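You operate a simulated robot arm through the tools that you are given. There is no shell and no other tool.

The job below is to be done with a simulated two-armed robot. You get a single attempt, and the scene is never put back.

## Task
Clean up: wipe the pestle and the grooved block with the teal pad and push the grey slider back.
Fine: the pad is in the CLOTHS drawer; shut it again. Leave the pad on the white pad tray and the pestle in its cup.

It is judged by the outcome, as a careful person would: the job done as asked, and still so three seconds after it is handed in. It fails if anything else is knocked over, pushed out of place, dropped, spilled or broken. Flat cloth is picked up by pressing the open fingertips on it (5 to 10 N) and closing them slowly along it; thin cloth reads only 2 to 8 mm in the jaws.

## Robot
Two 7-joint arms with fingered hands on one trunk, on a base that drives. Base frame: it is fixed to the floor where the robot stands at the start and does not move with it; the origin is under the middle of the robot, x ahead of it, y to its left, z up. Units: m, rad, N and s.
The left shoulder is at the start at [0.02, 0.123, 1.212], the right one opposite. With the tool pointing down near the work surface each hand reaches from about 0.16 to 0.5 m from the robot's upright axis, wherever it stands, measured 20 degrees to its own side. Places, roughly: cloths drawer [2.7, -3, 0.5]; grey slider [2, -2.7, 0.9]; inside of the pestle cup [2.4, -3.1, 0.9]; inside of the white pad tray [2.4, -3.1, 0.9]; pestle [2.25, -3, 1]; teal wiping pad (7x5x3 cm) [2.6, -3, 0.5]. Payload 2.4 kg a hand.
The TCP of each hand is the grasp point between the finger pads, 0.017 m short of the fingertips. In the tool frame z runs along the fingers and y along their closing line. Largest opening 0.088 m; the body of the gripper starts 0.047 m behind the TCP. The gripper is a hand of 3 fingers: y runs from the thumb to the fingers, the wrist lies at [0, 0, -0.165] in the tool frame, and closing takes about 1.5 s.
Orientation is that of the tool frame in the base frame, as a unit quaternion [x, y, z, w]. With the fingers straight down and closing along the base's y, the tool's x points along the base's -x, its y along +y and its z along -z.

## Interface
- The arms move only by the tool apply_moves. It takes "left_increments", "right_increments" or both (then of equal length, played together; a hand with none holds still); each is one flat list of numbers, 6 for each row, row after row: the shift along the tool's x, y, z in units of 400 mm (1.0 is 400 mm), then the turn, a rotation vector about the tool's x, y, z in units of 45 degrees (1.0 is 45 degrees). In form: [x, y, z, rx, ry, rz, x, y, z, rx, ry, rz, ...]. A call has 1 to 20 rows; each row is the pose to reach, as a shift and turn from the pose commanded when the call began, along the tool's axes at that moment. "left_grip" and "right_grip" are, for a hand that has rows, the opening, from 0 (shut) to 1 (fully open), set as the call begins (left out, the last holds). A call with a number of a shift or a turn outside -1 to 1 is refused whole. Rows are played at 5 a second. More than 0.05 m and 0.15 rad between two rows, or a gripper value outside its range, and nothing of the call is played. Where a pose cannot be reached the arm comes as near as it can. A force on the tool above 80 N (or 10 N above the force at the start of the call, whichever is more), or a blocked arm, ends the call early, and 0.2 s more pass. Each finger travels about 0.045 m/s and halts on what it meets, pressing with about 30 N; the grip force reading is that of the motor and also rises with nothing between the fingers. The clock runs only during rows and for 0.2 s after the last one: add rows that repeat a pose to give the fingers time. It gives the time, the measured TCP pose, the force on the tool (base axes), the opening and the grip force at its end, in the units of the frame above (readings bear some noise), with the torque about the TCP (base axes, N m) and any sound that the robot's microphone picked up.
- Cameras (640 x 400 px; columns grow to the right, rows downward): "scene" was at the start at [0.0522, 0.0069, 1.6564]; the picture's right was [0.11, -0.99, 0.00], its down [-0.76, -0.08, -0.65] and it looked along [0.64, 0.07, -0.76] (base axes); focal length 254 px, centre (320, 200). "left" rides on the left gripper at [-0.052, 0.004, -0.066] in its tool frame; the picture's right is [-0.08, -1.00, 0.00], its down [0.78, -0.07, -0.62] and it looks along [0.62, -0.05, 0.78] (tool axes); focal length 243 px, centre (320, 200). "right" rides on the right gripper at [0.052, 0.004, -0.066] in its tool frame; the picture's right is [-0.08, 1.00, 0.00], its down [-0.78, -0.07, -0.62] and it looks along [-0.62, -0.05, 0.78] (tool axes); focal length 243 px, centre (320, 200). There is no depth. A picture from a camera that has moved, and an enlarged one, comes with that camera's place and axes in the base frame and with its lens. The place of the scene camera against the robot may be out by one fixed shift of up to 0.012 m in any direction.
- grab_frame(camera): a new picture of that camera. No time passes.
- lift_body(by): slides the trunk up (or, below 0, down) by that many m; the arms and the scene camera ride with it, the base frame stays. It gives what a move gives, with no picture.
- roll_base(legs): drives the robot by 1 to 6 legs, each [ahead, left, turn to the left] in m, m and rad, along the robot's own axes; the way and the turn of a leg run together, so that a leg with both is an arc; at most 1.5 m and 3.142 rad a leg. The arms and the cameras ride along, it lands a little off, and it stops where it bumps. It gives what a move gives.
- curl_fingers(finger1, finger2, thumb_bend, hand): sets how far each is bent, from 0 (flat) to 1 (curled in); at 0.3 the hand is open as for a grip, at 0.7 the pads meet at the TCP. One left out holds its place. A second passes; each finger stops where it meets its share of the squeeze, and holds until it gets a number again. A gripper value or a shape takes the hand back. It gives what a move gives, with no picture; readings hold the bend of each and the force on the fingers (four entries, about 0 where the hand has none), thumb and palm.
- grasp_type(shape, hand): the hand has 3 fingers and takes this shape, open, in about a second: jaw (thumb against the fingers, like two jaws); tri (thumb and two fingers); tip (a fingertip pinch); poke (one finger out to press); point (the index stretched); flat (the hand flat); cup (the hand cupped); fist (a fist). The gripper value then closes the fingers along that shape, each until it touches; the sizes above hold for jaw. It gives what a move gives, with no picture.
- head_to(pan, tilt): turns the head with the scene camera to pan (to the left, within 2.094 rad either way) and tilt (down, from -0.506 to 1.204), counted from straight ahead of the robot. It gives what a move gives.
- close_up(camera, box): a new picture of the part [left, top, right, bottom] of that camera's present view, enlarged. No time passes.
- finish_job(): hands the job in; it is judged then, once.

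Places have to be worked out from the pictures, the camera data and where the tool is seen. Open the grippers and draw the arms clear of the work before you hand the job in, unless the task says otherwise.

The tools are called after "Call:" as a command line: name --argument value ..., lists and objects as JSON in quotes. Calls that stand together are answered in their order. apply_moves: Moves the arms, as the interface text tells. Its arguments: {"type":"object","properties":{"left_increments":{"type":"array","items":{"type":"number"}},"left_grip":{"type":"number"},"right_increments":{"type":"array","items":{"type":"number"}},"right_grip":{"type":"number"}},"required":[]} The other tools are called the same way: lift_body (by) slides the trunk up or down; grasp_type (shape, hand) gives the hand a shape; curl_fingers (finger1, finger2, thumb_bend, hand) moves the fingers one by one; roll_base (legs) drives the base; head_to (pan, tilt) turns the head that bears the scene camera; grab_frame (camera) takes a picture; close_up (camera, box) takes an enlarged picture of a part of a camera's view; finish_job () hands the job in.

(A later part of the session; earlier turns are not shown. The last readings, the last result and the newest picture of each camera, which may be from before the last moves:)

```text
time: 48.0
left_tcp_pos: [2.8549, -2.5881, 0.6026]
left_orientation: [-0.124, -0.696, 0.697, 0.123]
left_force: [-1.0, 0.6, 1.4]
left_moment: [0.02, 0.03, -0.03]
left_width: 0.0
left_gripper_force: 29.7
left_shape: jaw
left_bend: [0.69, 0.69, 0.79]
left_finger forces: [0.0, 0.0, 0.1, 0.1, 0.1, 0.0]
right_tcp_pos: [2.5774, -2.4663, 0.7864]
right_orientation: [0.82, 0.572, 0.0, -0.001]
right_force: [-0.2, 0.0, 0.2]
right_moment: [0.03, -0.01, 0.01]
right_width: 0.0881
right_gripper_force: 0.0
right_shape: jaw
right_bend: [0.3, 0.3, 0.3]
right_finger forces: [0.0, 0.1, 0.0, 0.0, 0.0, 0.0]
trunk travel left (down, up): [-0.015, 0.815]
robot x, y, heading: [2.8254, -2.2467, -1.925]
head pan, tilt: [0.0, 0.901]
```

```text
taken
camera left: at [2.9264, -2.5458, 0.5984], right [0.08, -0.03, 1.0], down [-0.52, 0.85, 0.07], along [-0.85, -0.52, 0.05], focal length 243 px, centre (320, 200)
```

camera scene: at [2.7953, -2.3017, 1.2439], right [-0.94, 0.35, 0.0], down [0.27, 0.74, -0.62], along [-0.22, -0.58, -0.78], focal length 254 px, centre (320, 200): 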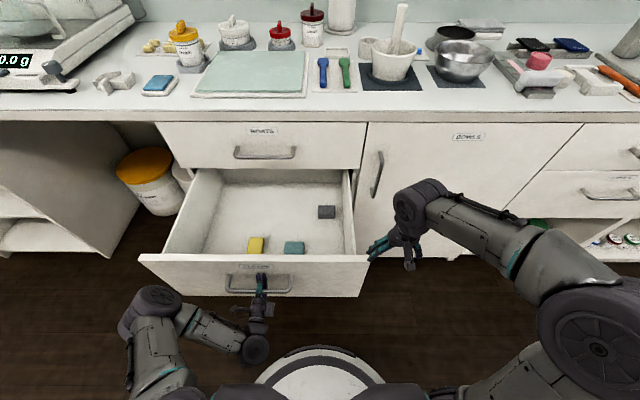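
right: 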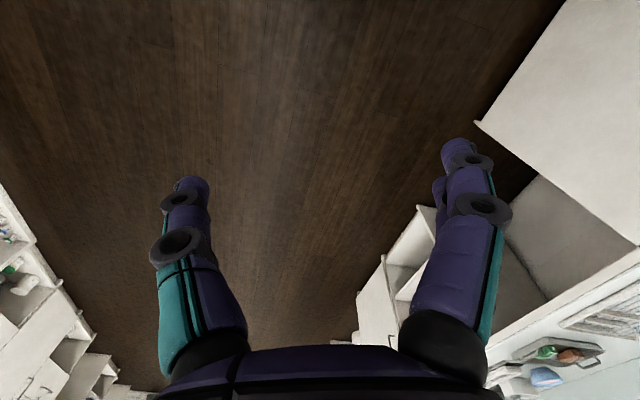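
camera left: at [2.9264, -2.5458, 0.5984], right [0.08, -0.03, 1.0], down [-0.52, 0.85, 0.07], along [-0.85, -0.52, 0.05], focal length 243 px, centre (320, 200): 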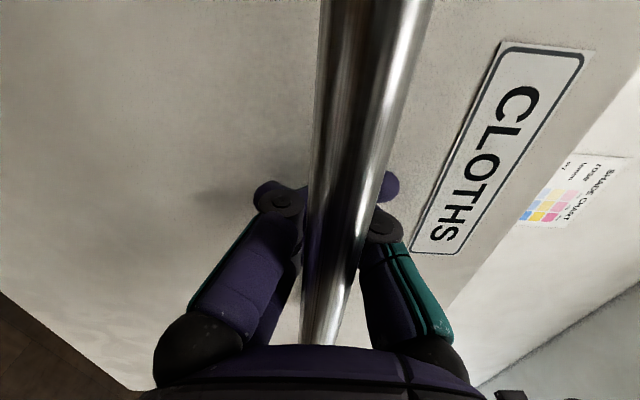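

The drawer is open about 0.28 m and shows three pads: yellow, teal and grey. I enlarge the inside.

Call:
close_up --camera "scene" --box '[216, 190, 376, 290]'

```text
4.00 times, centred on (296, 240) of scene
camera zoom: at [2.7953, -2.3017, 1.2439], right [-0.94, 0.35, 0.0], down [0.27, 0.74, -0.62], along [-0.22, -0.58, -0.78], focal length 1017 px, centre (416, 40)
```

zoom: 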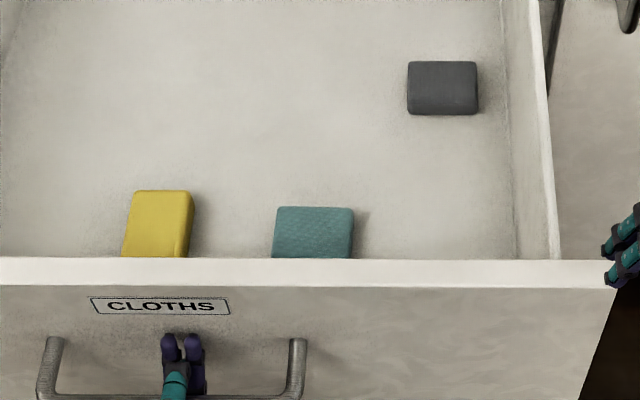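

The teal pad lies near the drawer's front at about f 1.60, s 3.505, with its long side parallel to the front. I open the hand to free the handle.

Call:
apply_moves --left_increments '[0, 0, 0, 0, 0, 0, 0, 0, 0, 0, 0, 0, 0, 0, 0, 0, 0, 0, 0, 0, 0, 0, 0, 0, 0, 0, 0, 0, 0, 0, 0, 0, 0, 0, 0, 0, 0, 0, 0, 0, 0, 0, 0, 0, 0, 0, 0, 0]' --left_grip 1.0

Call:
grab_frame --camera "left"

```text
time: 49.8
left_tcp_pos: [2.8539, -2.5894, 0.6032]
left_orientation: [-0.124, -0.696, 0.696, 0.124]
left_force: [-0.1, -0.3, -0.4]
left_moment: [-0.03, 0.02, 0.0]
left_width: 0.0882
left_gripper_force: 0.0
left_shape: jaw
left_bend: [0.3, 0.3, 0.3]
left_finger forces: [0.1, 0.0, 0.1, 0.0, 0.0, 0.0]
right_tcp_pos: [2.578, -2.4671, 0.7861]
right_orientation: [0.82, 0.572, 0.0, 0.0]
right_force: [1.3, 0.5, -0.3]
right_moment: [-0.01, 0.0, -0.01]
right_width: 0.0875
right_gripper_force: 0.1
right_shape: jaw
right_bend: [0.3, 0.3, 0.3]
right_finger forces: [0.0, 0.1, 0.1, 0.0, 0.0, 0.0]
trunk travel left (down, up): [-0.015, 0.815]
robot x, y, heading: [2.8165, -2.2457, -1.928]
head pan, tilt: [0.0, 0.901]
```

```text
taken
camera left: at [2.9261, -2.546, 0.5984], right [0.08, -0.03, 1.0], down [-0.52, 0.85, 0.07], along [-0.85, -0.52, 0.05], focal length 243 px, centre (320, 200)
```

left: 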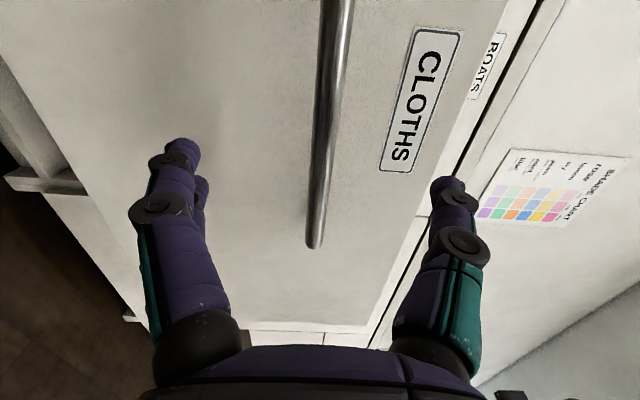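

The hand is open with the bar free between the jaws. I drive the base back 0.12 m to clear the handle, then raise the trunk above the drawer.

Call:
roll_base --legs '[[-0.13, 0, 0]]'

Call:
lift_body --by 0.3

Call:
grab_frame --camera "scene"

```text
time: 51.0
left_tcp_pos: [2.8984, -2.4675, 0.603]
left_orientation: [0.125, 0.696, -0.696, -0.126]
left_force: [-0.1, -0.3, 0.5]
left_moment: [0.02, 0.03, -0.01]
left_width: 0.088
left_gripper_force: 0.1
left_shape: jaw
left_bend: [0.3, 0.3, 0.3]
left_finger forces: [0.1, 0.0, 0.0, 0.0, 0.0, 0.0]
right_tcp_pos: [2.6223, -2.3427, 0.7852]
right_orientation: [0.822, 0.57, 0.001, 0.001]
right_force: [-0.7, 0.0, 0.4]
right_moment: [-0.02, -0.01, 0.02]
right_width: 0.0877
right_gripper_force: 0.0
right_shape: jaw
right_bend: [0.3, 0.3, 0.3]
right_finger forces: [0.0, 0.0, 0.0, 0.0, 0.1, 0.1]
trunk travel left (down, up): [-0.015, 0.815]
robot x, y, heading: [2.8643, -2.1304, -1.927]
head pan, tilt: [0.0, 0.901]
```

```text
time: 54.0
left_tcp_pos: [2.8978, -2.4676, 0.903]
left_orientation: [-0.125, -0.695, 0.696, 0.126]
left_force: [-0.3, 0.3, -0.4]
left_moment: [-0.02, 0.01, -0.01]
left_width: 0.0877
left_gripper_force: 0.1
left_shape: jaw
left_bend: [0.3, 0.3, 0.3]
left_finger forces: [0.1, 0.1, 0.1, 0.0, 0.0, 0.0]
right_tcp_pos: [2.6226, -2.3426, 1.087]
right_orientation: [0.822, 0.569, 0.0, 0.0]
right_force: [0.4, 0.5, 0.2]
right_moment: [0.0, 0.01, -0.02]
right_width: 0.0879
right_gripper_force: 0.1
right_shape: jaw
right_bend: [0.3, 0.3, 0.3]
right_finger forces: [0.0, 0.1, 0.1, 0.0, 0.0, 0.0]
trunk travel left (down, up): [-0.315, 0.515]
robot x, y, heading: [2.862, -2.1266, -1.927]
head pan, tilt: [0.0, 0.901]
```

```text
taken
camera scene: at [2.8404, -2.1796, 1.5438], right [-0.94, 0.35, 0.0], down [0.27, 0.73, -0.62], along [-0.22, -0.58, -0.78], focal length 254 px, centre (320, 200)
```

scene: 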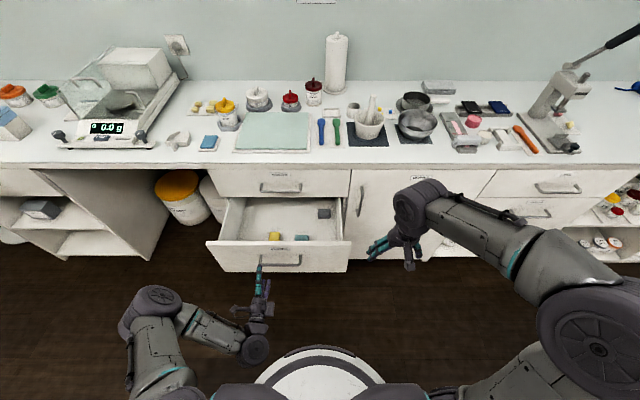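

The drawer stays open and nothing was disturbed. I turn the left hand to point straight down with its jaws closing front-to-back, in two 45° steps.

Call:
apply_moves --left_increments '[0, 0, 0, -0.1667, 0, 0, 0, 0, 0.02, -0.3333, 0, 0, 0, 0, 0.04, -0.5, 0, 0, 0, 0, 0.06, -0.6667, 0, 0, 0, 0, 0.08, -0.8333, 0, 0, 0, 0, 0.1, -1.0, 0, 0]' --left_grip 1.0

Call:
apply_moves --left_increments '[0, 0, 0, -0.1667, 0, 0, 0, 0, 0, -0.3333, 0, 0, 0, 0, 0, -0.5, 0, 0, 0, 0, 0, -0.6667, 0, 0, 0, 0, 0, -0.8333, 0, 0, 0, 0, 0, -1.0, 0, 0]' --left_grip 1.0

Call:
grab_frame --camera "left"

Call:
grab_frame --camera "scene"

```text
time: 55.5
left_tcp_pos: [2.8843, -2.5039, 0.901]
left_orientation: [0.164, 0.91, -0.376, -0.067]
left_force: [0.5, 0.2, -0.7]
left_moment: [-0.01, 0.01, 0.0]
left_width: 0.0881
left_gripper_force: 0.1
left_shape: jaw
left_bend: [0.3, 0.3, 0.3]
left_finger forces: [0.0, 0.1, 0.1, 0.1, 0.0, 0.0]
right_tcp_pos: [2.6231, -2.3436, 1.0858]
right_orientation: [0.821, 0.57, 0.0, 0.0]
right_force: [-0.6, -0.8, 0.6]
right_moment: [0.02, -0.04, 0.0]
right_width: 0.0878
right_gripper_force: 0.0
right_shape: jaw
right_bend: [0.3, 0.3, 0.3]
right_finger forces: [0.0, 0.0, 0.1, 0.0, 0.1, 0.0]
trunk travel left (down, up): [-0.315, 0.515]
robot x, y, heading: [2.8656, -2.1264, -1.93]
head pan, tilt: [0.0, 0.901]
```

```text
time: 56.9
left_tcp_pos: [2.8835, -2.505, 0.9028]
left_orientation: [0.178, 0.984, 0.002, 0.0]
left_force: [0.0, 0.4, 0.3]
left_moment: [0.01, 0.03, -0.01]
left_width: 0.0882
left_gripper_force: 0.0
left_shape: jaw
left_bend: [0.3, 0.3, 0.3]
left_finger forces: [0.0, 0.1, 0.0, 0.0, 0.1, 0.1]
right_tcp_pos: [2.6231, -2.3438, 1.0872]
right_orientation: [0.821, 0.57, 0.0, 0.0]
right_force: [-0.2, -0.5, -0.8]
right_moment: [0.01, -0.01, -0.01]
right_width: 0.0877
right_gripper_force: 0.1
right_shape: jaw
right_bend: [0.3, 0.3, 0.3]
right_finger forces: [0.0, 0.0, 0.0, 0.0, 0.0, 0.1]
trunk travel left (down, up): [-0.315, 0.515]
robot x, y, heading: [2.8674, -2.1228, -1.93]
head pan, tilt: [0.0, 0.901]
```

```text
taken
camera left: at [2.9346, -2.5198, 0.9687], right [-0.27, -0.96, 0.0], down [-0.75, 0.21, 0.62], along [-0.6, 0.17, -0.78], focal length 243 px, centre (320, 200)
```

left: 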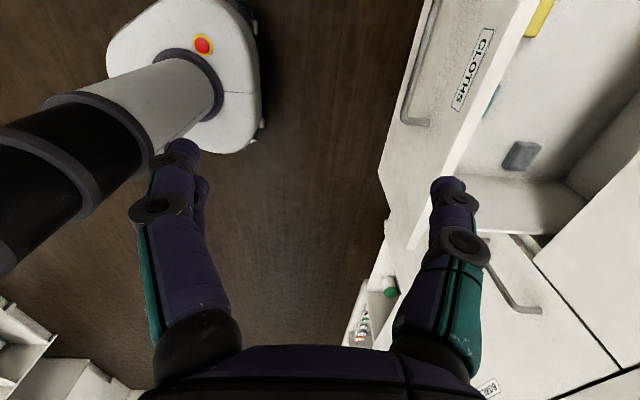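

```text
taken
camera scene: at [2.8402, -2.1797, 1.5438], right [-0.94, 0.35, 0.0], down [0.27, 0.73, -0.62], along [-0.22, -0.58, -0.78], focal length 254 px, centre (320, 200)
```

scene: 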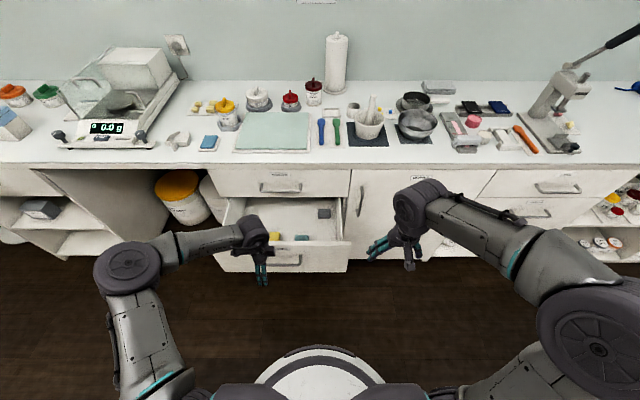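

The left hand now points down at z 0.90. I drive forward 0.175 m so the teal pad comes within easy reach, then look straight down with the left camera.

Call:
roll_base --legs '[[0.175, -0.03, 0.005]]'

Call:
grab_frame --camera "left"

Call:
grab_frame --camera "scene"

```text
time: 58.3
left_tcp_pos: [2.7967, -2.6565, 0.9019]
left_orientation: [0.177, 0.984, 0.001, 0.0]
left_force: [-0.9, -0.5, 0.2]
left_moment: [-0.01, 0.02, 0.02]
left_width: 0.0881
left_gripper_force: 0.0
left_shape: jaw
left_bend: [0.3, 0.3, 0.3]
left_finger forces: [0.0, 0.1, 0.0, 0.0, 0.0, 0.0]
right_tcp_pos: [2.5345, -2.4954, 1.0872]
right_orientation: [0.82, 0.572, 0.001, -0.001]
right_force: [-0.7, -0.3, -0.4]
right_moment: [-0.01, 0.01, -0.03]
right_width: 0.0881
right_gripper_force: 0.0
right_shape: jaw
right_bend: [0.3, 0.3, 0.3]
right_finger forces: [0.0, 0.0, 0.1, 0.0, 0.1, 0.0]
trunk travel left (down, up): [-0.315, 0.515]
robot x, y, heading: [2.7752, -2.2749, -1.926]
head pan, tilt: [0.0, 0.901]
```

```text
taken
camera left: at [2.8473, -2.6707, 0.9683], right [-0.27, -0.96, 0.0], down [-0.76, 0.21, 0.62], along [-0.6, 0.17, -0.78], focal length 243 px, centre (320, 200)
```

left: 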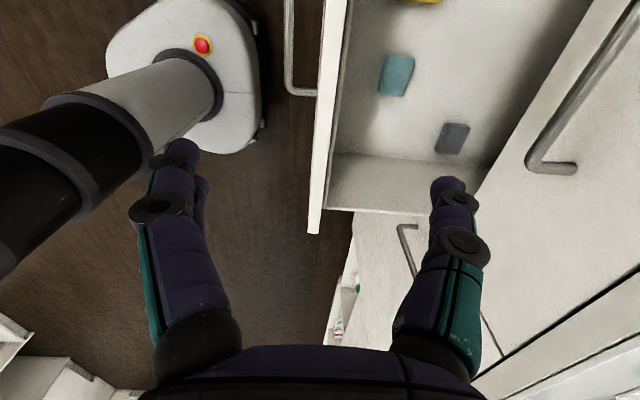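

```text
taken
camera scene: at [2.7519, -2.3315, 1.5438], right [-0.94, 0.35, 0.0], down [0.27, 0.74, -0.62], along [-0.22, -0.58, -0.78], focal length 254 px, centre (320, 200)
```

scene: 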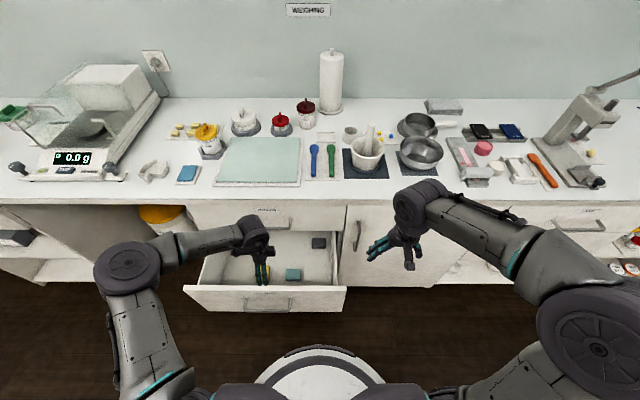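

From the left camera the pad computes to about 0.15 m forward and 0.04 m right of the TCP. I check it with enlargements from both cameras.

Call:
close_up --camera "left" --box '[300, 0, 500, 125]'

Call:
close_up --camera "scene" --box '[190, 220, 350, 320]'

```text
3.20 times, centred on (400, 62) of left
camera zoom: at [2.8473, -2.6707, 0.9683], right [-0.27, -0.96, 0.0], down [-0.76, 0.21, 0.62], along [-0.6, 0.17, -0.78], focal length 776 px, centre (64, 640)
```

zoom: 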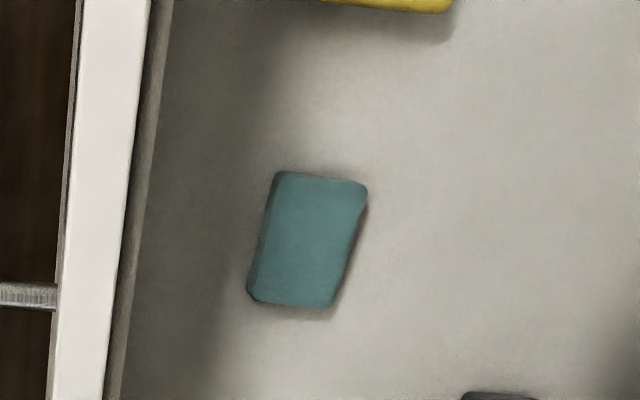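

```text
4.00 times, centred on (270, 270) of scene
camera zoom: at [2.7519, -2.3315, 1.5438], right [-0.94, 0.35, 0.0], down [0.27, 0.74, -0.62], along [-0.22, -0.58, -0.78], focal length 1017 px, centre (520, -80)
```

zoom: 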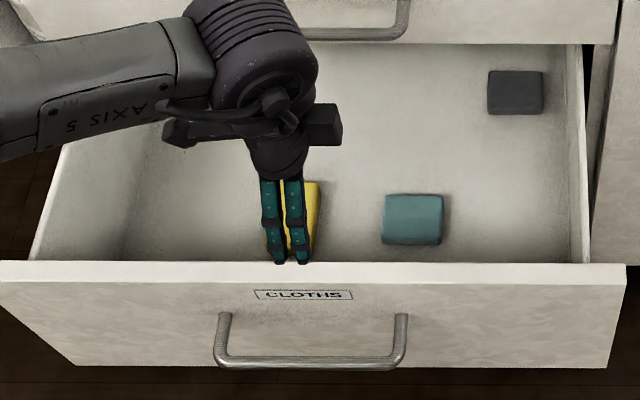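

Both cameras agree: the pad centre is at f ≈ 1.675, s ≈ 3.505, top z ≈ 0.47. The drawer has slipped back to about 0.23 m open, which leaves the hand little room below the BOATS handle. I move the nearly closed left hand over the drawer inside, lower it behind the drawer front, and pull it open further from within.

Call:
apply_moves --left_increments '[0.03, -0.09, 0, 0, 0, 0, 0.06, -0.18, 0, 0, 0, 0, 0.1, -0.26, 0, 0, 0, 0, 0.1, -0.26, 0, 0, 0, 0, 0.1, -0.26, 0, 0, 0, 0, 0.1, -0.26, 0, 0, 0, 0, 0.1, -0.26, 0, 0, 0, 0]' --left_grip 0.15

Call:
grab_frame --camera "left"

```text
time: 59.9
left_tcp_pos: [2.7241, -2.7403, 0.9016]
left_orientation: [0.177, 0.984, 0.001, 0.0]
left_force: [0.1, 0.7, -0.1]
left_moment: [0.01, -0.01, -0.01]
left_width: 0.0132
left_gripper_force: 0.1
left_shape: jaw
left_bend: [0.73, 0.73, 0.7]
left_finger forces: [0.0, 0.0, 0.0, 0.1, 0.0, 0.0]
right_tcp_pos: [2.5356, -2.4929, 1.0863]
right_orientation: [0.821, 0.571, 0.0, 0.0]
right_force: [0.0, 0.5, -0.4]
right_moment: [-0.01, -0.01, -0.01]
right_width: 0.0881
right_gripper_force: 0.1
right_shape: jaw
right_bend: [0.3, 0.3, 0.3]
right_finger forces: [0.0, 0.2, 0.0, 0.1, 0.0, 0.0]
trunk travel left (down, up): [-0.315, 0.515]
robot x, y, heading: [2.7791, -2.2768, -1.922]
head pan, tilt: [0.0, 0.901]
```

```text
taken
camera left: at [2.7741, -2.7553, 0.9676], right [-0.27, -0.96, 0.0], down [-0.76, 0.21, 0.62], along [-0.6, 0.17, -0.78], focal length 243 px, centre (320, 200)
```

left: 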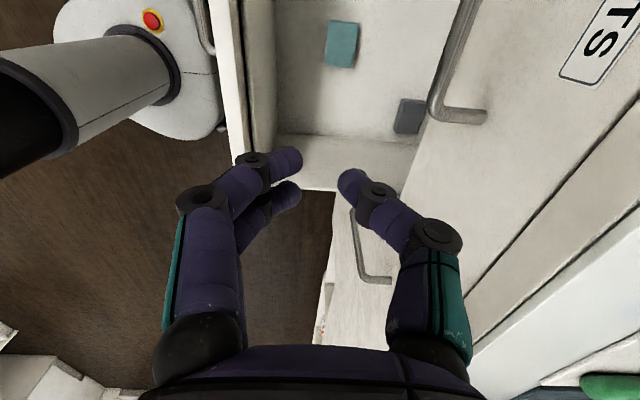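

The hand is centred between the drawer front (inner face f ≈ 1.55) and the BOATS handle (f ≈ 1.715). I lower the trunk 0.27 m so that the fingertips dip behind the drawer front.

Call:
lift_body --by -0.27

Call:
grab_frame --camera "left"

Call:
grab_frame --camera "scene"

```text
time: 62.7
left_tcp_pos: [2.7237, -2.7401, 0.6314]
left_orientation: [0.177, 0.984, -0.001, 0.0]
left_force: [0.8, -0.4, 0.1]
left_moment: [-0.01, -0.01, 0.0]
left_width: 0.0133
left_gripper_force: 0.0
left_shape: jaw
left_bend: [0.73, 0.73, 0.7]
left_finger forces: [0.0, 0.1, 0.0, 0.0, 0.0, 0.0]
right_tcp_pos: [2.5355, -2.495, 0.8165]
right_orientation: [0.82, 0.572, 0.0, 0.0]
right_force: [0.4, 0.0, -0.3]
right_moment: [0.02, 0.01, -0.01]
right_width: 0.0881
right_gripper_force: 0.0
right_shape: jaw
right_bend: [0.3, 0.3, 0.3]
right_finger forces: [0.1, 0.0, 0.0, 0.1, 0.0, 0.0]
trunk travel left (down, up): [-0.045, 0.785]
robot x, y, heading: [2.7783, -2.2769, -1.926]
head pan, tilt: [0.0, 0.901]
```

```text
taken
camera left: at [2.7742, -2.7552, 0.6977], right [-0.27, -0.96, 0.0], down [-0.76, 0.21, 0.62], along [-0.6, 0.17, -0.78], focal length 243 px, centre (320, 200)
```

left: 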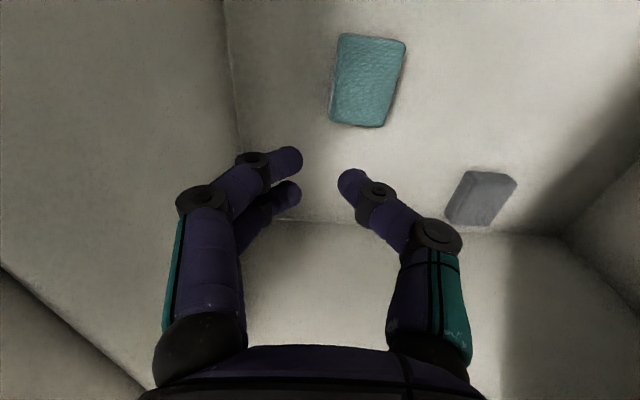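

```text
taken
camera scene: at [2.7525, -2.3303, 1.2739], right [-0.94, 0.35, 0.0], down [0.27, 0.73, -0.62], along [-0.22, -0.58, -0.78], focal length 254 px, centre (320, 200)
```

scene: 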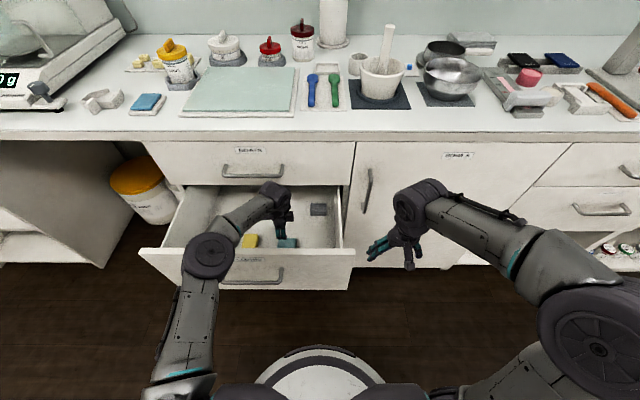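

No contact so far. I pull backward 0.16 m in slow steps; the fingers should meet the drawer front after about 6 cm and draw it along.

Call:
apply_moves --left_increments '[0, 0.05, 0, 0, 0, 0, 0, 0.1, 0, 0, 0, 0, 0, 0.14, 0, 0, 0, 0, 0, 0.18, 0, 0, 0, 0, 0, 0.22, 0, 0, 0, 0, 0, 0.26, 0, 0, 0, 0, 0, 0.3, 0, 0, 0, 0, 0, 0.34, 0, 0, 0, 0, 0, 0.38, 0, 0, 0, 0, 0, 0.41, 0, 0, 0, 0]' --left_grip 0.15

Call:
grab_frame --camera "left"

Call:
grab_frame --camera "scene"

```text
time: 64.9
left_tcp_pos: [2.7798, -2.5865, 0.6302]
left_orientation: [0.176, 0.984, 0.0, 0.0]
left_force: [-0.2, -0.1, 0.0]
left_moment: [0.03, -0.01, 0.03]
left_width: 0.013
left_gripper_force: 0.1
left_shape: jaw
left_bend: [0.73, 0.73, 0.7]
left_finger forces: [0.1, 0.0, 0.0, 0.1, 0.0, 0.1]
right_tcp_pos: [2.5349, -2.4955, 0.8166]
right_orientation: [0.821, 0.571, 0.0, 0.0]
right_force: [0.7, -0.4, 0.5]
right_moment: [0.02, 0.01, 0.01]
right_width: 0.0881
right_gripper_force: 0.1
right_shape: jaw
right_bend: [0.3, 0.3, 0.3]
right_finger forces: [0.1, 0.0, 0.0, 0.1, 0.0, 0.0]
trunk travel left (down, up): [-0.045, 0.785]
robot x, y, heading: [2.7758, -2.2752, -1.925]
head pan, tilt: [0.0, 0.901]
```

```text
taken
camera left: at [2.8309, -2.601, 0.6975], right [-0.27, -0.96, 0.0], down [-0.76, 0.21, 0.62], along [-0.6, 0.17, -0.78], focal length 243 px, centre (320, 200)
```

left: 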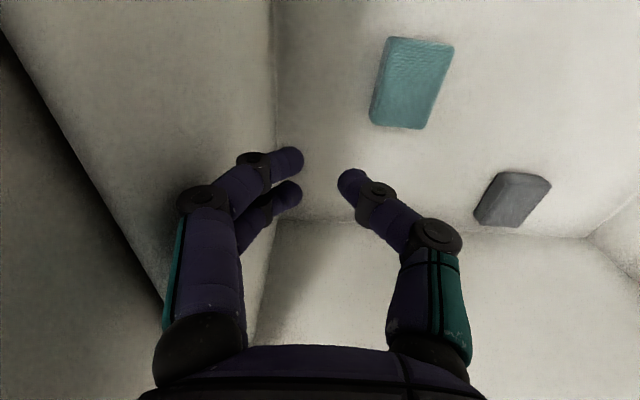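

```text
taken
camera scene: at [2.7525, -2.3302, 1.2739], right [-0.94, 0.35, 0.0], down [0.27, 0.73, -0.62], along [-0.22, -0.58, -0.78], focal length 254 px, centre (320, 200)
```

scene: 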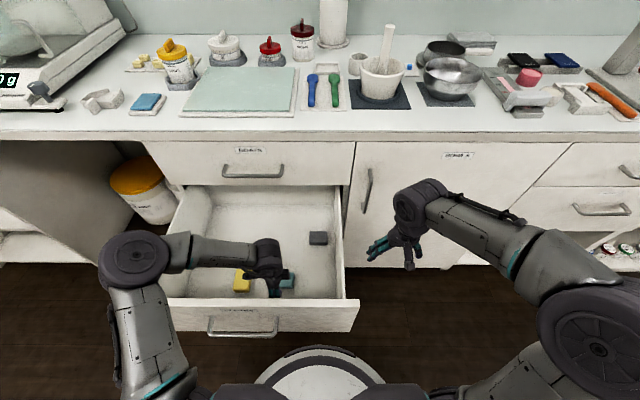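

The drawer is now open about 0.36 m. The pad centre is 0.077 m forward of the TCP with its top at z ≈ 0.472. I move over it, opening the jaws fully.

Call:
apply_moves --left_increments '[-0.003, -0.05, 0, 0, 0, 0, -0.006, -0.1, 0, 0, 0, 0, -0.01, -0.15, 0, 0, 0, 0, -0.01, -0.193, 0, 0, 0, 0, -0.01, -0.193, 0.05, 0, 0, 0, -0.01, -0.193, 0.1, 0, 0, 0, -0.01, -0.193, 0.15, 0, 0, 0, -0.01, -0.193, 0.15, 0, 0, 0, -0.01, -0.193, 0.15, 0, 0, 0]' --left_grip 1.0

Call:
grab_frame --camera "left"

```text
time: 66.9
left_tcp_pos: [2.7572, -2.6598, 0.5712]
left_orientation: [0.176, 0.984, 0.001, 0.0]
left_force: [0.7, 0.1, -0.1]
left_moment: [0.04, -0.01, -0.02]
left_width: 0.088
left_gripper_force: 0.0
left_shape: jaw
left_bend: [0.3, 0.3, 0.3]
left_finger forces: [0.0, 0.0, 0.0, 0.0, 0.0, 0.0]
right_tcp_pos: [2.5358, -2.495, 0.8169]
right_orientation: [0.821, 0.572, 0.0, 0.0]
right_force: [-0.3, -0.3, -0.1]
right_moment: [-0.02, -0.01, -0.01]
right_width: 0.0879
right_gripper_force: 0.1
right_shape: jaw
right_bend: [0.3, 0.3, 0.3]
right_finger forces: [0.0, 0.0, 0.0, 0.1, 0.1, 0.0]
trunk travel left (down, up): [-0.045, 0.785]
robot x, y, heading: [2.7745, -2.2739, -1.924]
head pan, tilt: [0.0, 0.901]
```

```text
taken
camera left: at [2.8082, -2.6745, 0.6361], right [-0.27, -0.96, 0.0], down [-0.76, 0.21, 0.62], along [-0.6, 0.17, -0.78], focal length 243 px, centre (320, 200)
```

left: 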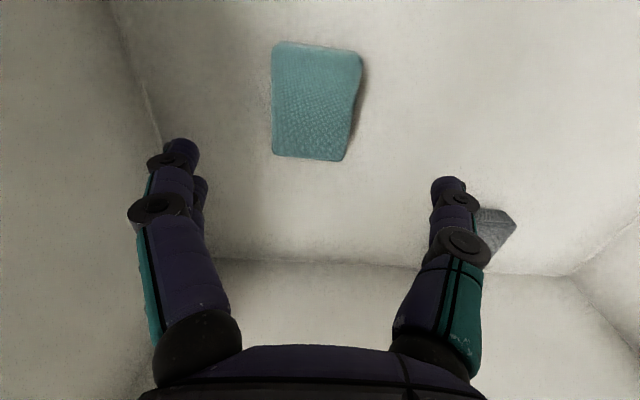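

The pad is centred under the jaws (off by about 1 mm and 5 mm), with its top at z ≈ 0.473 and bottom at ≈ 0.443. I correct the 5 mm and lower the hand until the fingertips are about 1 cm above the drawer floor, so the pad's face stays free for wiping.

Call:
apply_moves --left_increments '[0.003, 0.012, 0.05, 0, 0, 0, 0.003, 0.012, 0.1, 0, 0, 0, 0.003, 0.012, 0.15, 0, 0, 0, 0.003, 0.012, 0.2, 0, 0, 0, 0.003, 0.012, 0.23, 0, 0, 0, 0.003, 0.012, 0.25, 0, 0, 0]' --left_grip 1.0

Call:
grab_frame --camera "left"

```text
time: 68.3
left_tcp_pos: [2.7569, -2.6572, 0.4764]
left_orientation: [0.176, 0.984, -0.007, -0.001]
left_force: [7.8, -3.9, 79.1]
left_moment: [0.42, -0.22, -0.23]
left_width: 0.088
left_gripper_force: 0.0
left_shape: jaw
left_bend: [0.23, 0.23, 0.27]
left_finger forces: [21.4, 21.2, 0.1, 0.1, 35.3, 0.0]
right_tcp_pos: [2.5357, -2.4922, 0.8192]
right_orientation: [0.82, 0.572, -0.001, 0.001]
right_force: [0.0, 0.3, 0.2]
right_moment: [-0.04, 0.03, 0.0]
right_width: 0.0879
right_gripper_force: 0.0
right_shape: jaw
right_bend: [0.3, 0.3, 0.3]
right_finger forces: [0.1, 0.1, 0.0, 0.1, 0.1, 0.1]
trunk travel left (down, up): [-0.045, 0.785]
robot x, y, heading: [2.7771, -2.2751, -1.923]
head pan, tilt: [0.0, 0.901]
```

```text
taken
camera left: at [2.8077, -2.6707, 0.5433], right [-0.27, -0.96, 0.01], down [-0.75, 0.22, 0.62], along [-0.6, 0.16, -0.78], focal length 243 px, centre (320, 200)
```

left: 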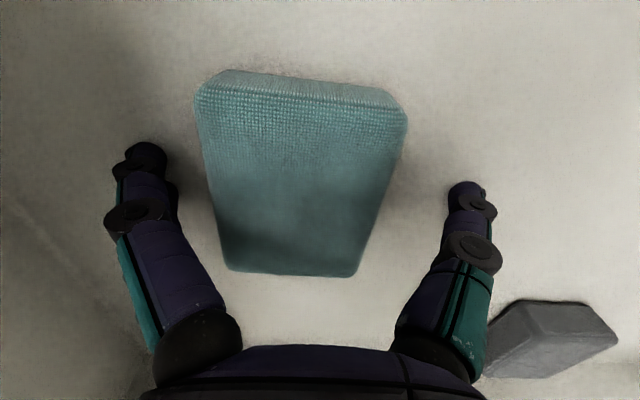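

The fingertips met the drawer floor at TCP z 0.476, so the floor is at about 0.459. I back off upward by about 12 mm so that the fingertips ride about 1 cm above the floor.

Call:
apply_moves --left_increments '[0, 0, -0.015, 0, 0, 0, 0, 0, -0.03, 0, 0, 0, 0, 0, -0.03, 0, 0, 0]' --left_grip 1.0

Call:
grab_frame --camera "left"

```text
time: 69.1
left_tcp_pos: [2.7569, -2.6557, 0.4821]
left_orientation: [0.177, 0.984, 0.002, 0.001]
left_force: [0.0, 0.9, 2.2]
left_moment: [0.03, -0.04, 0.0]
left_width: 0.0882
left_gripper_force: 0.0
left_shape: jaw
left_bend: [0.26, 0.26, 0.28]
left_finger forces: [0.7, 0.7, 0.1, 0.0, 1.0, 0.1]
right_tcp_pos: [2.5355, -2.4941, 0.8173]
right_orientation: [0.821, 0.571, 0.001, -0.001]
right_force: [-0.4, 0.1, 0.1]
right_moment: [0.0, -0.02, 0.02]
right_width: 0.0878
right_gripper_force: 0.1
right_shape: jaw
right_bend: [0.3, 0.3, 0.3]
right_finger forces: [0.0, 0.0, 0.0, 0.0, 0.0, 0.0]
trunk travel left (down, up): [-0.045, 0.785]
robot x, y, heading: [2.7784, -2.2756, -1.925]
head pan, tilt: [0.0, 0.901]
```

```text
taken
camera left: at [2.8083, -2.6692, 0.5483], right [-0.27, -0.96, 0.0], down [-0.76, 0.21, 0.62], along [-0.6, 0.17, -0.78], focal length 243 px, centre (320, 200)
```

left: 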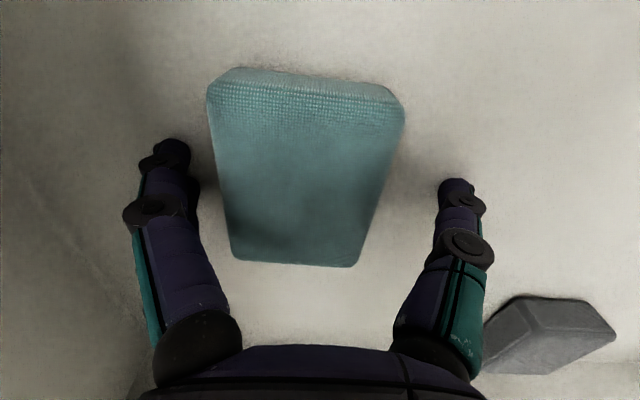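

The pad's top is at about TCP height (z ≈ 0.482) and the fingers are nearly off the floor. I rise another 3 mm and close on the pad.

Call:
apply_moves --left_increments '[0, 0, -0.008, 0, 0, 0, 0, 0, -0.008, 0, 0, 0, 0, 0, -0.008, 0, 0, 0, 0, 0, -0.008, 0, 0, 0, 0, 0, -0.008, 0, 0, 0, 0, 0, -0.008, 0, 0, 0, 0, 0, -0.008, 0, 0, 0]' --left_grip 0.3

Call:
grab_frame --camera "left"

```text
time: 70.7
left_tcp_pos: [2.7587, -2.6545, 0.4877]
left_orientation: [0.176, 0.984, 0.0, 0.0]
left_force: [1.0, -0.9, 18.4]
left_moment: [0.22, -0.3, -0.04]
left_width: 0.0377
left_gripper_force: 30.4
left_shape: jaw
left_bend: [0.59, 0.72, 0.63]
left_finger forces: [40.1, 9.2, 0.1, 0.0, 32.8, 0.0]
right_tcp_pos: [2.5354, -2.4943, 0.8178]
right_orientation: [0.821, 0.571, 0.0, 0.0]
right_force: [0.5, -0.8, -0.4]
right_moment: [0.04, -0.01, -0.02]
right_width: 0.0878
right_gripper_force: 0.1
right_shape: jaw
right_bend: [0.3, 0.3, 0.3]
right_finger forces: [0.0, 0.0, 0.1, 0.0, 0.0, 0.0]
trunk travel left (down, up): [-0.045, 0.785]
robot x, y, heading: [2.7763, -2.2776, -1.934]
head pan, tilt: [0.0, 0.901]
```

```text
taken
camera left: at [2.8082, -2.6697, 0.5539], right [-0.27, -0.96, 0.0], down [-0.75, 0.21, 0.62], along [-0.6, 0.16, -0.78], focal length 243 px, centre (320, 200)
```

left: 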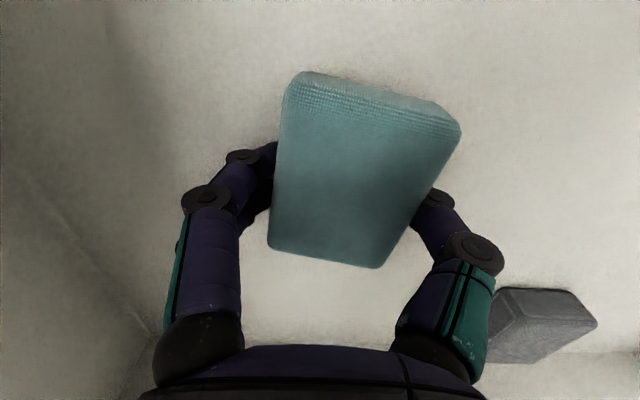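

The pad twisted as the fingers closed (finger forces 40 N against 9 N), so the grip is uneven. I reopen and look in order to realign before grasping again.

Call:
apply_moves --left_increments '[0, 0, 0, 0, 0, 0, 0, 0, -0.01, 0, 0, 0, 0, 0, -0.02, 0, 0, 0, 0, 0, -0.04, 0, 0, 0, 0, 0, -0.05, 0, 0, 0, 0, 0, -0.05, 0, 0, 0, 0, 0, -0.05, 0, 0, 0]' --left_grip 1.0

Call:
grab_frame --camera "left"

```text
time: 72.3
left_tcp_pos: [2.7576, -2.6549, 0.5063]
left_orientation: [0.176, 0.984, 0.0, 0.0]
left_force: [0.6, 0.3, 0.6]
left_moment: [0.01, 0.0, -0.02]
left_width: 0.0879
left_gripper_force: 0.1
left_shape: jaw
left_bend: [0.3, 0.3, 0.3]
left_finger forces: [0.0, 0.0, 0.1, 0.1, 0.0, 0.1]
right_tcp_pos: [2.5346, -2.4945, 0.8161]
right_orientation: [0.821, 0.571, 0.0, 0.001]
right_force: [0.3, -0.5, 0.3]
right_moment: [0.0, 0.02, -0.01]
right_width: 0.0879
right_gripper_force: 0.0
right_shape: jaw
right_bend: [0.3, 0.3, 0.3]
right_finger forces: [0.0, 0.0, 0.1, 0.0, 0.0, 0.0]
trunk travel left (down, up): [-0.045, 0.785]
robot x, y, heading: [2.7775, -2.2764, -1.926]
head pan, tilt: [0.0, 0.901]
```

```text
taken
camera left: at [2.8085, -2.6701, 0.5729], right [-0.27, -0.96, 0.0], down [-0.76, 0.21, 0.62], along [-0.6, 0.17, -0.78], focal length 243 px, centre (320, 200)
```

left: 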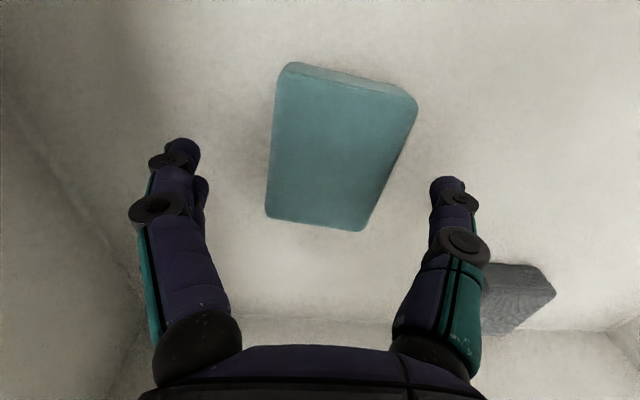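

The pad is now turned about 0.107 rad and offset by (5.5, -4.7) mm in the tool frame. I align the hand's yaw and position to it, lower to TCP z ≈ 0.491, and close gently.

Call:
apply_moves --left_increments '[0.007, -0.006, 0.0, 0, 0, 0.07, 0.014, -0.012, 0.0, 0, 0, 0.136, 0.014, -0.012, 0.02, 0, 0, 0.136, 0.014, -0.012, 0.036, 0, 0, 0.136, 0.014, -0.012, 0.036, 0, 0, 0.136]' --left_grip 1.0

Call:
grab_frame --camera "left"

```text
time: 73.5
left_tcp_pos: [2.7513, -2.6572, 0.4915]
left_orientation: [0.228, 0.974, 0.0, 0.0]
left_force: [-0.6, 0.6, 0.2]
left_moment: [0.01, -0.01, -0.01]
left_width: 0.0882
left_gripper_force: 0.0
left_shape: jaw
left_bend: [0.3, 0.3, 0.3]
left_finger forces: [0.0, 0.0, 0.0, 0.0, 0.0, 0.1]
right_tcp_pos: [2.5348, -2.4942, 0.817]
right_orientation: [0.82, 0.572, 0.0, 0.0]
right_force: [-1.7, -0.1, -0.6]
right_moment: [0.02, 0.0, -0.01]
right_width: 0.088
right_gripper_force: 0.0
right_shape: jaw
right_bend: [0.3, 0.3, 0.3]
right_finger forces: [0.0, 0.0, 0.0, 0.0, 0.0, 0.1]
trunk travel left (down, up): [-0.045, 0.785]
robot x, y, heading: [2.7772, -2.2764, -1.926]
head pan, tilt: [0.0, 0.901]
```

```text
taken
camera left: at [2.8001, -2.6772, 0.5582], right [-0.37, -0.93, 0.0], down [-0.73, 0.29, 0.62], along [-0.58, 0.23, -0.78], focal length 243 px, centre (320, 200)
```

left: 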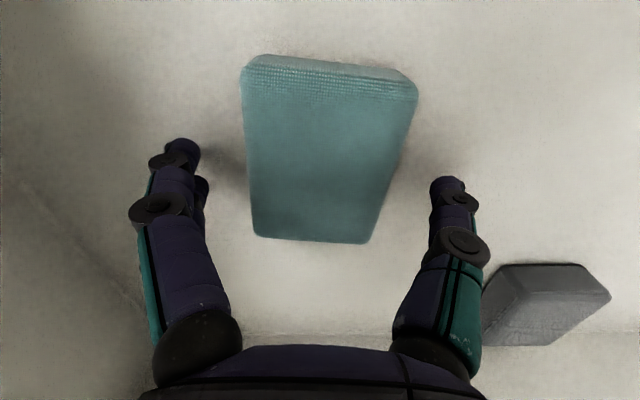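

The pad is now aligned and centred between the jaws. I close gently.

Call:
apply_moves --left_increments '[-0.004, 0, 0, 0, 0, 0, -0.004, 0, 0, 0, 0, 0, -0.004, 0, 0, 0, 0, 0, -0.004, 0, 0, 0, 0, 0, -0.004, 0, 0, 0, 0, 0, -0.004, 0, 0, 0, 0, 0, -0.004, 0, 0, 0, 0, 0]' --left_grip 0.42

Call:
grab_frame --camera "left"

```text
time: 75.1
left_tcp_pos: [2.7528, -2.6578, 0.4923]
left_orientation: [0.229, 0.974, 0.0, 0.001]
left_force: [1.0, -0.2, -1.3]
left_moment: [-0.02, 0.0, -0.01]
left_width: 0.0436
left_gripper_force: 30.0
left_shape: jaw
left_bend: [0.73, 0.73, 0.7]
left_finger forces: [13.7, 13.7, 0.1, 0.0, 27.3, 0.1]
right_tcp_pos: [2.5353, -2.4953, 0.817]
right_orientation: [0.821, 0.571, 0.0, 0.0]
right_force: [0.3, -0.5, 1.4]
right_moment: [0.01, -0.04, -0.01]
right_width: 0.0879
right_gripper_force: 0.1
right_shape: jaw
right_bend: [0.3, 0.3, 0.3]
right_finger forces: [0.1, 0.0, 0.1, 0.0, 0.0, 0.0]
trunk travel left (down, up): [-0.045, 0.785]
robot x, y, heading: [2.7738, -2.2791, -1.926]
head pan, tilt: [0.0, 0.901]
```

```text
taken
camera left: at [2.8015, -2.678, 0.5584], right [-0.37, -0.93, 0.0], down [-0.73, 0.29, 0.62], along [-0.58, 0.23, -0.78], focal length 243 px, centre (320, 200)
```

left: 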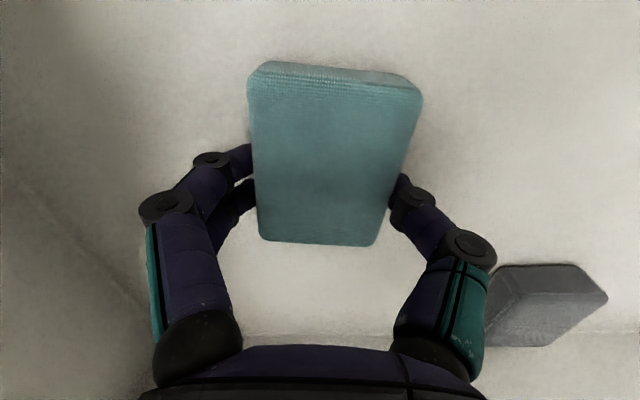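

A firm, even grip (13.7 N, 13.7 N and 27.3 N). I lift the pad 4 cm and check it.

Call:
apply_moves --left_increments '[0, 0, -0.025, 0, 0, 0, 0, 0, -0.05, 0, 0, 0, 0, 0, -0.075, 0, 0, 0, 0, 0, -0.1, 0, 0, 0, 0, 0, -0.1, 0, 0, 0]' --left_grip 0.42

Call:
grab_frame --camera "left"

```text
time: 76.3
left_tcp_pos: [2.7534, -2.6591, 0.5322]
left_orientation: [0.229, 0.974, 0.0, 0.0]
left_force: [0.7, -0.7, -0.3]
left_moment: [-0.02, 0.0, 0.0]
left_width: 0.0436
left_gripper_force: 29.7
left_shape: jaw
left_bend: [0.73, 0.73, 0.7]
left_finger forces: [13.7, 13.7, 0.0, 0.1, 27.4, 0.1]
right_tcp_pos: [2.5363, -2.4936, 0.8161]
right_orientation: [0.821, 0.571, 0.0, 0.0]
right_force: [0.4, -0.1, 0.3]
right_moment: [0.02, -0.02, 0.01]
right_width: 0.0881
right_gripper_force: 0.1
right_shape: jaw
right_bend: [0.3, 0.3, 0.3]
right_finger forces: [0.0, 0.0, 0.1, 0.2, 0.0, 0.0]
trunk travel left (down, up): [-0.045, 0.785]
robot x, y, heading: [2.7772, -2.2782, -1.924]
head pan, tilt: [0.0, 0.901]
```

```text
taken
camera left: at [2.8018, -2.6788, 0.5983], right [-0.37, -0.93, 0.0], down [-0.73, 0.29, 0.62], along [-0.58, 0.23, -0.78], focal length 243 px, centre (320, 200)
```

left: 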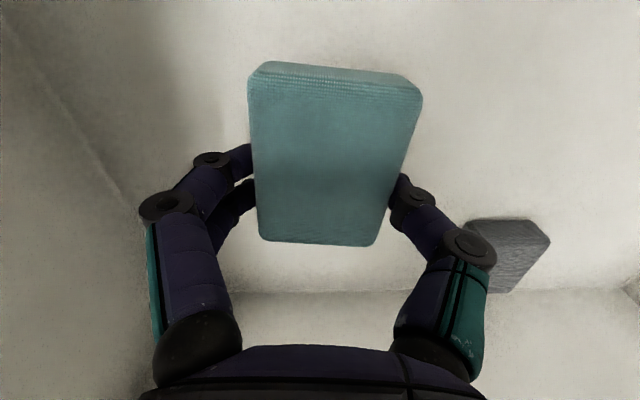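

The pad is securely held. I raise the trunk to lift it clear of the drawer, then back the base away so the drawer can be shut.

Call:
lift_body --by 0.32

Call:
grab_frame --camera "scene"

Call:
grab_frame --camera "left"

```text
time: 79.5
left_tcp_pos: [2.7522, -2.6596, 0.8512]
left_orientation: [0.229, 0.973, 0.0, 0.001]
left_force: [0.2, -0.3, -0.3]
left_moment: [0.03, -0.02, -0.01]
left_width: 0.0436
left_gripper_force: 30.1
left_shape: jaw
left_bend: [0.73, 0.73, 0.7]
left_finger forces: [13.7, 13.8, 0.0, 0.0, 27.4, 0.0]
right_tcp_pos: [2.5351, -2.4944, 1.1378]
right_orientation: [0.821, 0.571, 0.0, 0.0]
right_force: [0.7, 0.4, -0.2]
right_moment: [0.01, 0.0, 0.01]
right_width: 0.0879
right_gripper_force: 0.1
right_shape: jaw
right_bend: [0.3, 0.3, 0.3]
right_finger forces: [0.1, 0.0, 0.1, 0.0, 0.0, 0.0]
trunk travel left (down, up): [-0.365, 0.465]
robot x, y, heading: [2.7756, -2.2769, -1.925]
head pan, tilt: [0.0, 0.901]
```

```text
taken
camera scene: at [2.7525, -2.3304, 1.5938], right [-0.94, 0.35, 0.0], down [0.27, 0.73, -0.62], along [-0.22, -0.58, -0.78], focal length 254 px, centre (320, 200)
```

scene: 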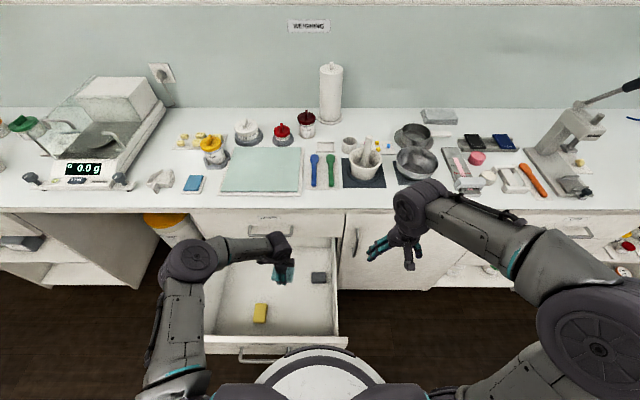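

```text
taken
camera left: at [2.8017, -2.6788, 0.918], right [-0.37, -0.93, 0.0], down [-0.73, 0.29, 0.62], along [-0.58, 0.23, -0.78], focal length 243 px, centre (320, 200)
```

left: 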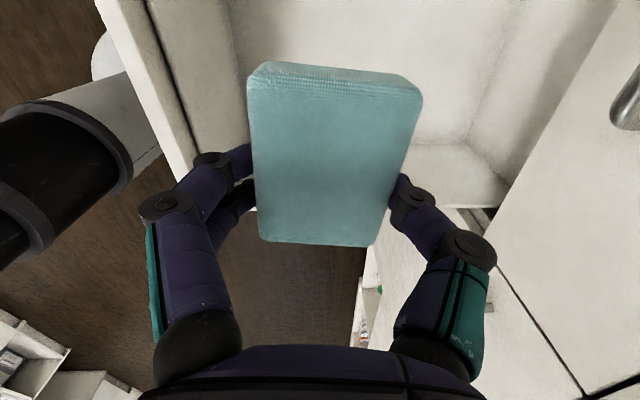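

The pad is out and held well. I drive back 0.32 m (and 0.08 m left) to free the space in front of the drawer.

Call:
roll_base --legs '[[-0.32, 0.08, 0]]'

Call:
apply_moves --left_increments '[0, 0.02, -0.08, 0, 0, 0, 0, 0.04, -0.16, 0, 0, 0, 0, 0.06, -0.24, 0, 0, 0, 0, 0.08, -0.32, 0, 0, 0, 0, 0.1, -0.4, 0, 0, 0, 0, 0.12, -0.48, 0, 0, 0]' --right_increments '[0, 0.02, 0.02, 0, -0.1667, 0, 0, 0.05, 0.04, 0, -0.3333, 0, 0, 0.08, 0.06, 0, -0.5, 0, 0, 0.11, 0.08, 0, -0.6667, 0, 0, 0.14, 0.1, 0, -0.8333, 0, 0, 0.16, 0.12, 0, -1.0, 0]' --right_grip 0.0

Call:
grab_frame --camera "scene"

Call:
grab_frame --camera "right"

```text
time: 81.6
left_tcp_pos: [2.9377, -2.3883, 0.8514]
left_orientation: [0.232, 0.973, 0.001, 0.0]
left_force: [-0.7, 0.4, -0.6]
left_moment: [0.0, -0.01, 0.04]
left_width: 0.0438
left_gripper_force: 30.5
left_shape: jaw
left_bend: [0.73, 0.73, 0.7]
left_finger forces: [13.7, 13.7, 0.0, 0.1, 27.4, 0.0]
right_tcp_pos: [2.7208, -2.2216, 1.137]
right_orientation: [0.823, 0.568, 0.0, 0.0]
right_force: [0.0, -0.6, -0.8]
right_moment: [-0.01, 0.03, 0.01]
right_width: 0.0879
right_gripper_force: 0.0
right_shape: jaw
right_bend: [0.3, 0.3, 0.3]
right_finger forces: [0.0, 0.1, 0.1, 0.0, 0.1, 0.0]
trunk travel left (down, up): [-0.365, 0.465]
robot x, y, heading: [2.9634, -2.0092, -1.936]
head pan, tilt: [0.0, 0.901]
```

```text
time: 83.0
left_tcp_pos: [2.9571, -2.3459, 1.0456]
left_orientation: [0.233, 0.973, -0.001, 0.001]
left_force: [0.5, -0.5, -0.2]
left_moment: [0.0, -0.03, -0.03]
left_width: 0.0434
left_gripper_force: 30.2
left_shape: jaw
left_bend: [0.73, 0.73, 0.7]
left_finger forces: [13.6, 13.7, 0.0, 0.0, 27.4, 0.1]
right_tcp_pos: [2.781, -2.2503, 1.0901]
right_orientation: [0.761, 0.525, -0.315, 0.217]
right_force: [0.3, 0.3, -0.1]
right_moment: [0.0, 0.01, 0.01]
right_width: 0.0
right_gripper_force: 24.8
right_shape: jaw
right_bend: [0.67, 0.67, 0.8]
right_finger forces: [0.0, 0.0, 0.1, 0.0, 0.0, 0.0]
right hand out of reach, approached as far as the arm can: row 6
trunk travel left (down, up): [-0.365, 0.465]
robot x, y, heading: [2.9649, -2.0073, -1.93]
head pan, tilt: [0.0, 0.901]
```

```text
taken
camera scene: at [2.9393, -2.0604, 1.5938], right [-0.93, 0.36, 0.0], down [0.28, 0.73, -0.62], along [-0.22, -0.58, -0.78], focal length 254 px, centre (320, 200)
```

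scene: 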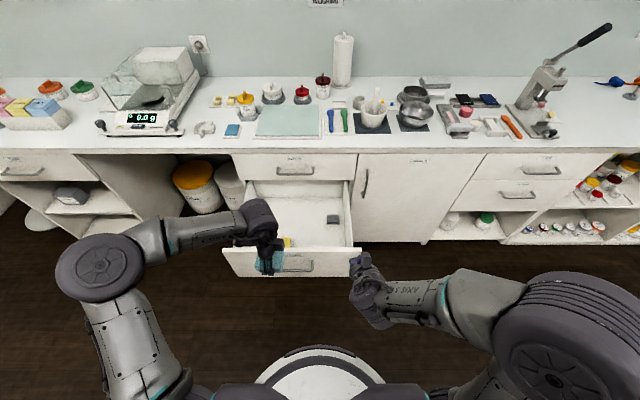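

```text
taken
camera right: at [2.8146, -2.1739, 1.0983], right [0.91, -0.41, 0.06], down [-0.1, -0.08, 0.99], along [-0.4, -0.91, -0.12], focal length 243 px, centre (320, 200)
```

right: 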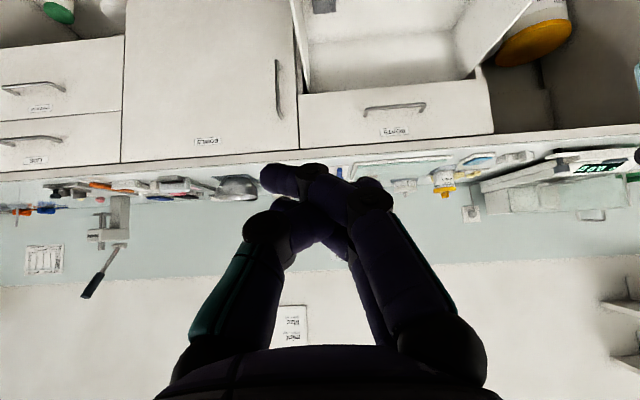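

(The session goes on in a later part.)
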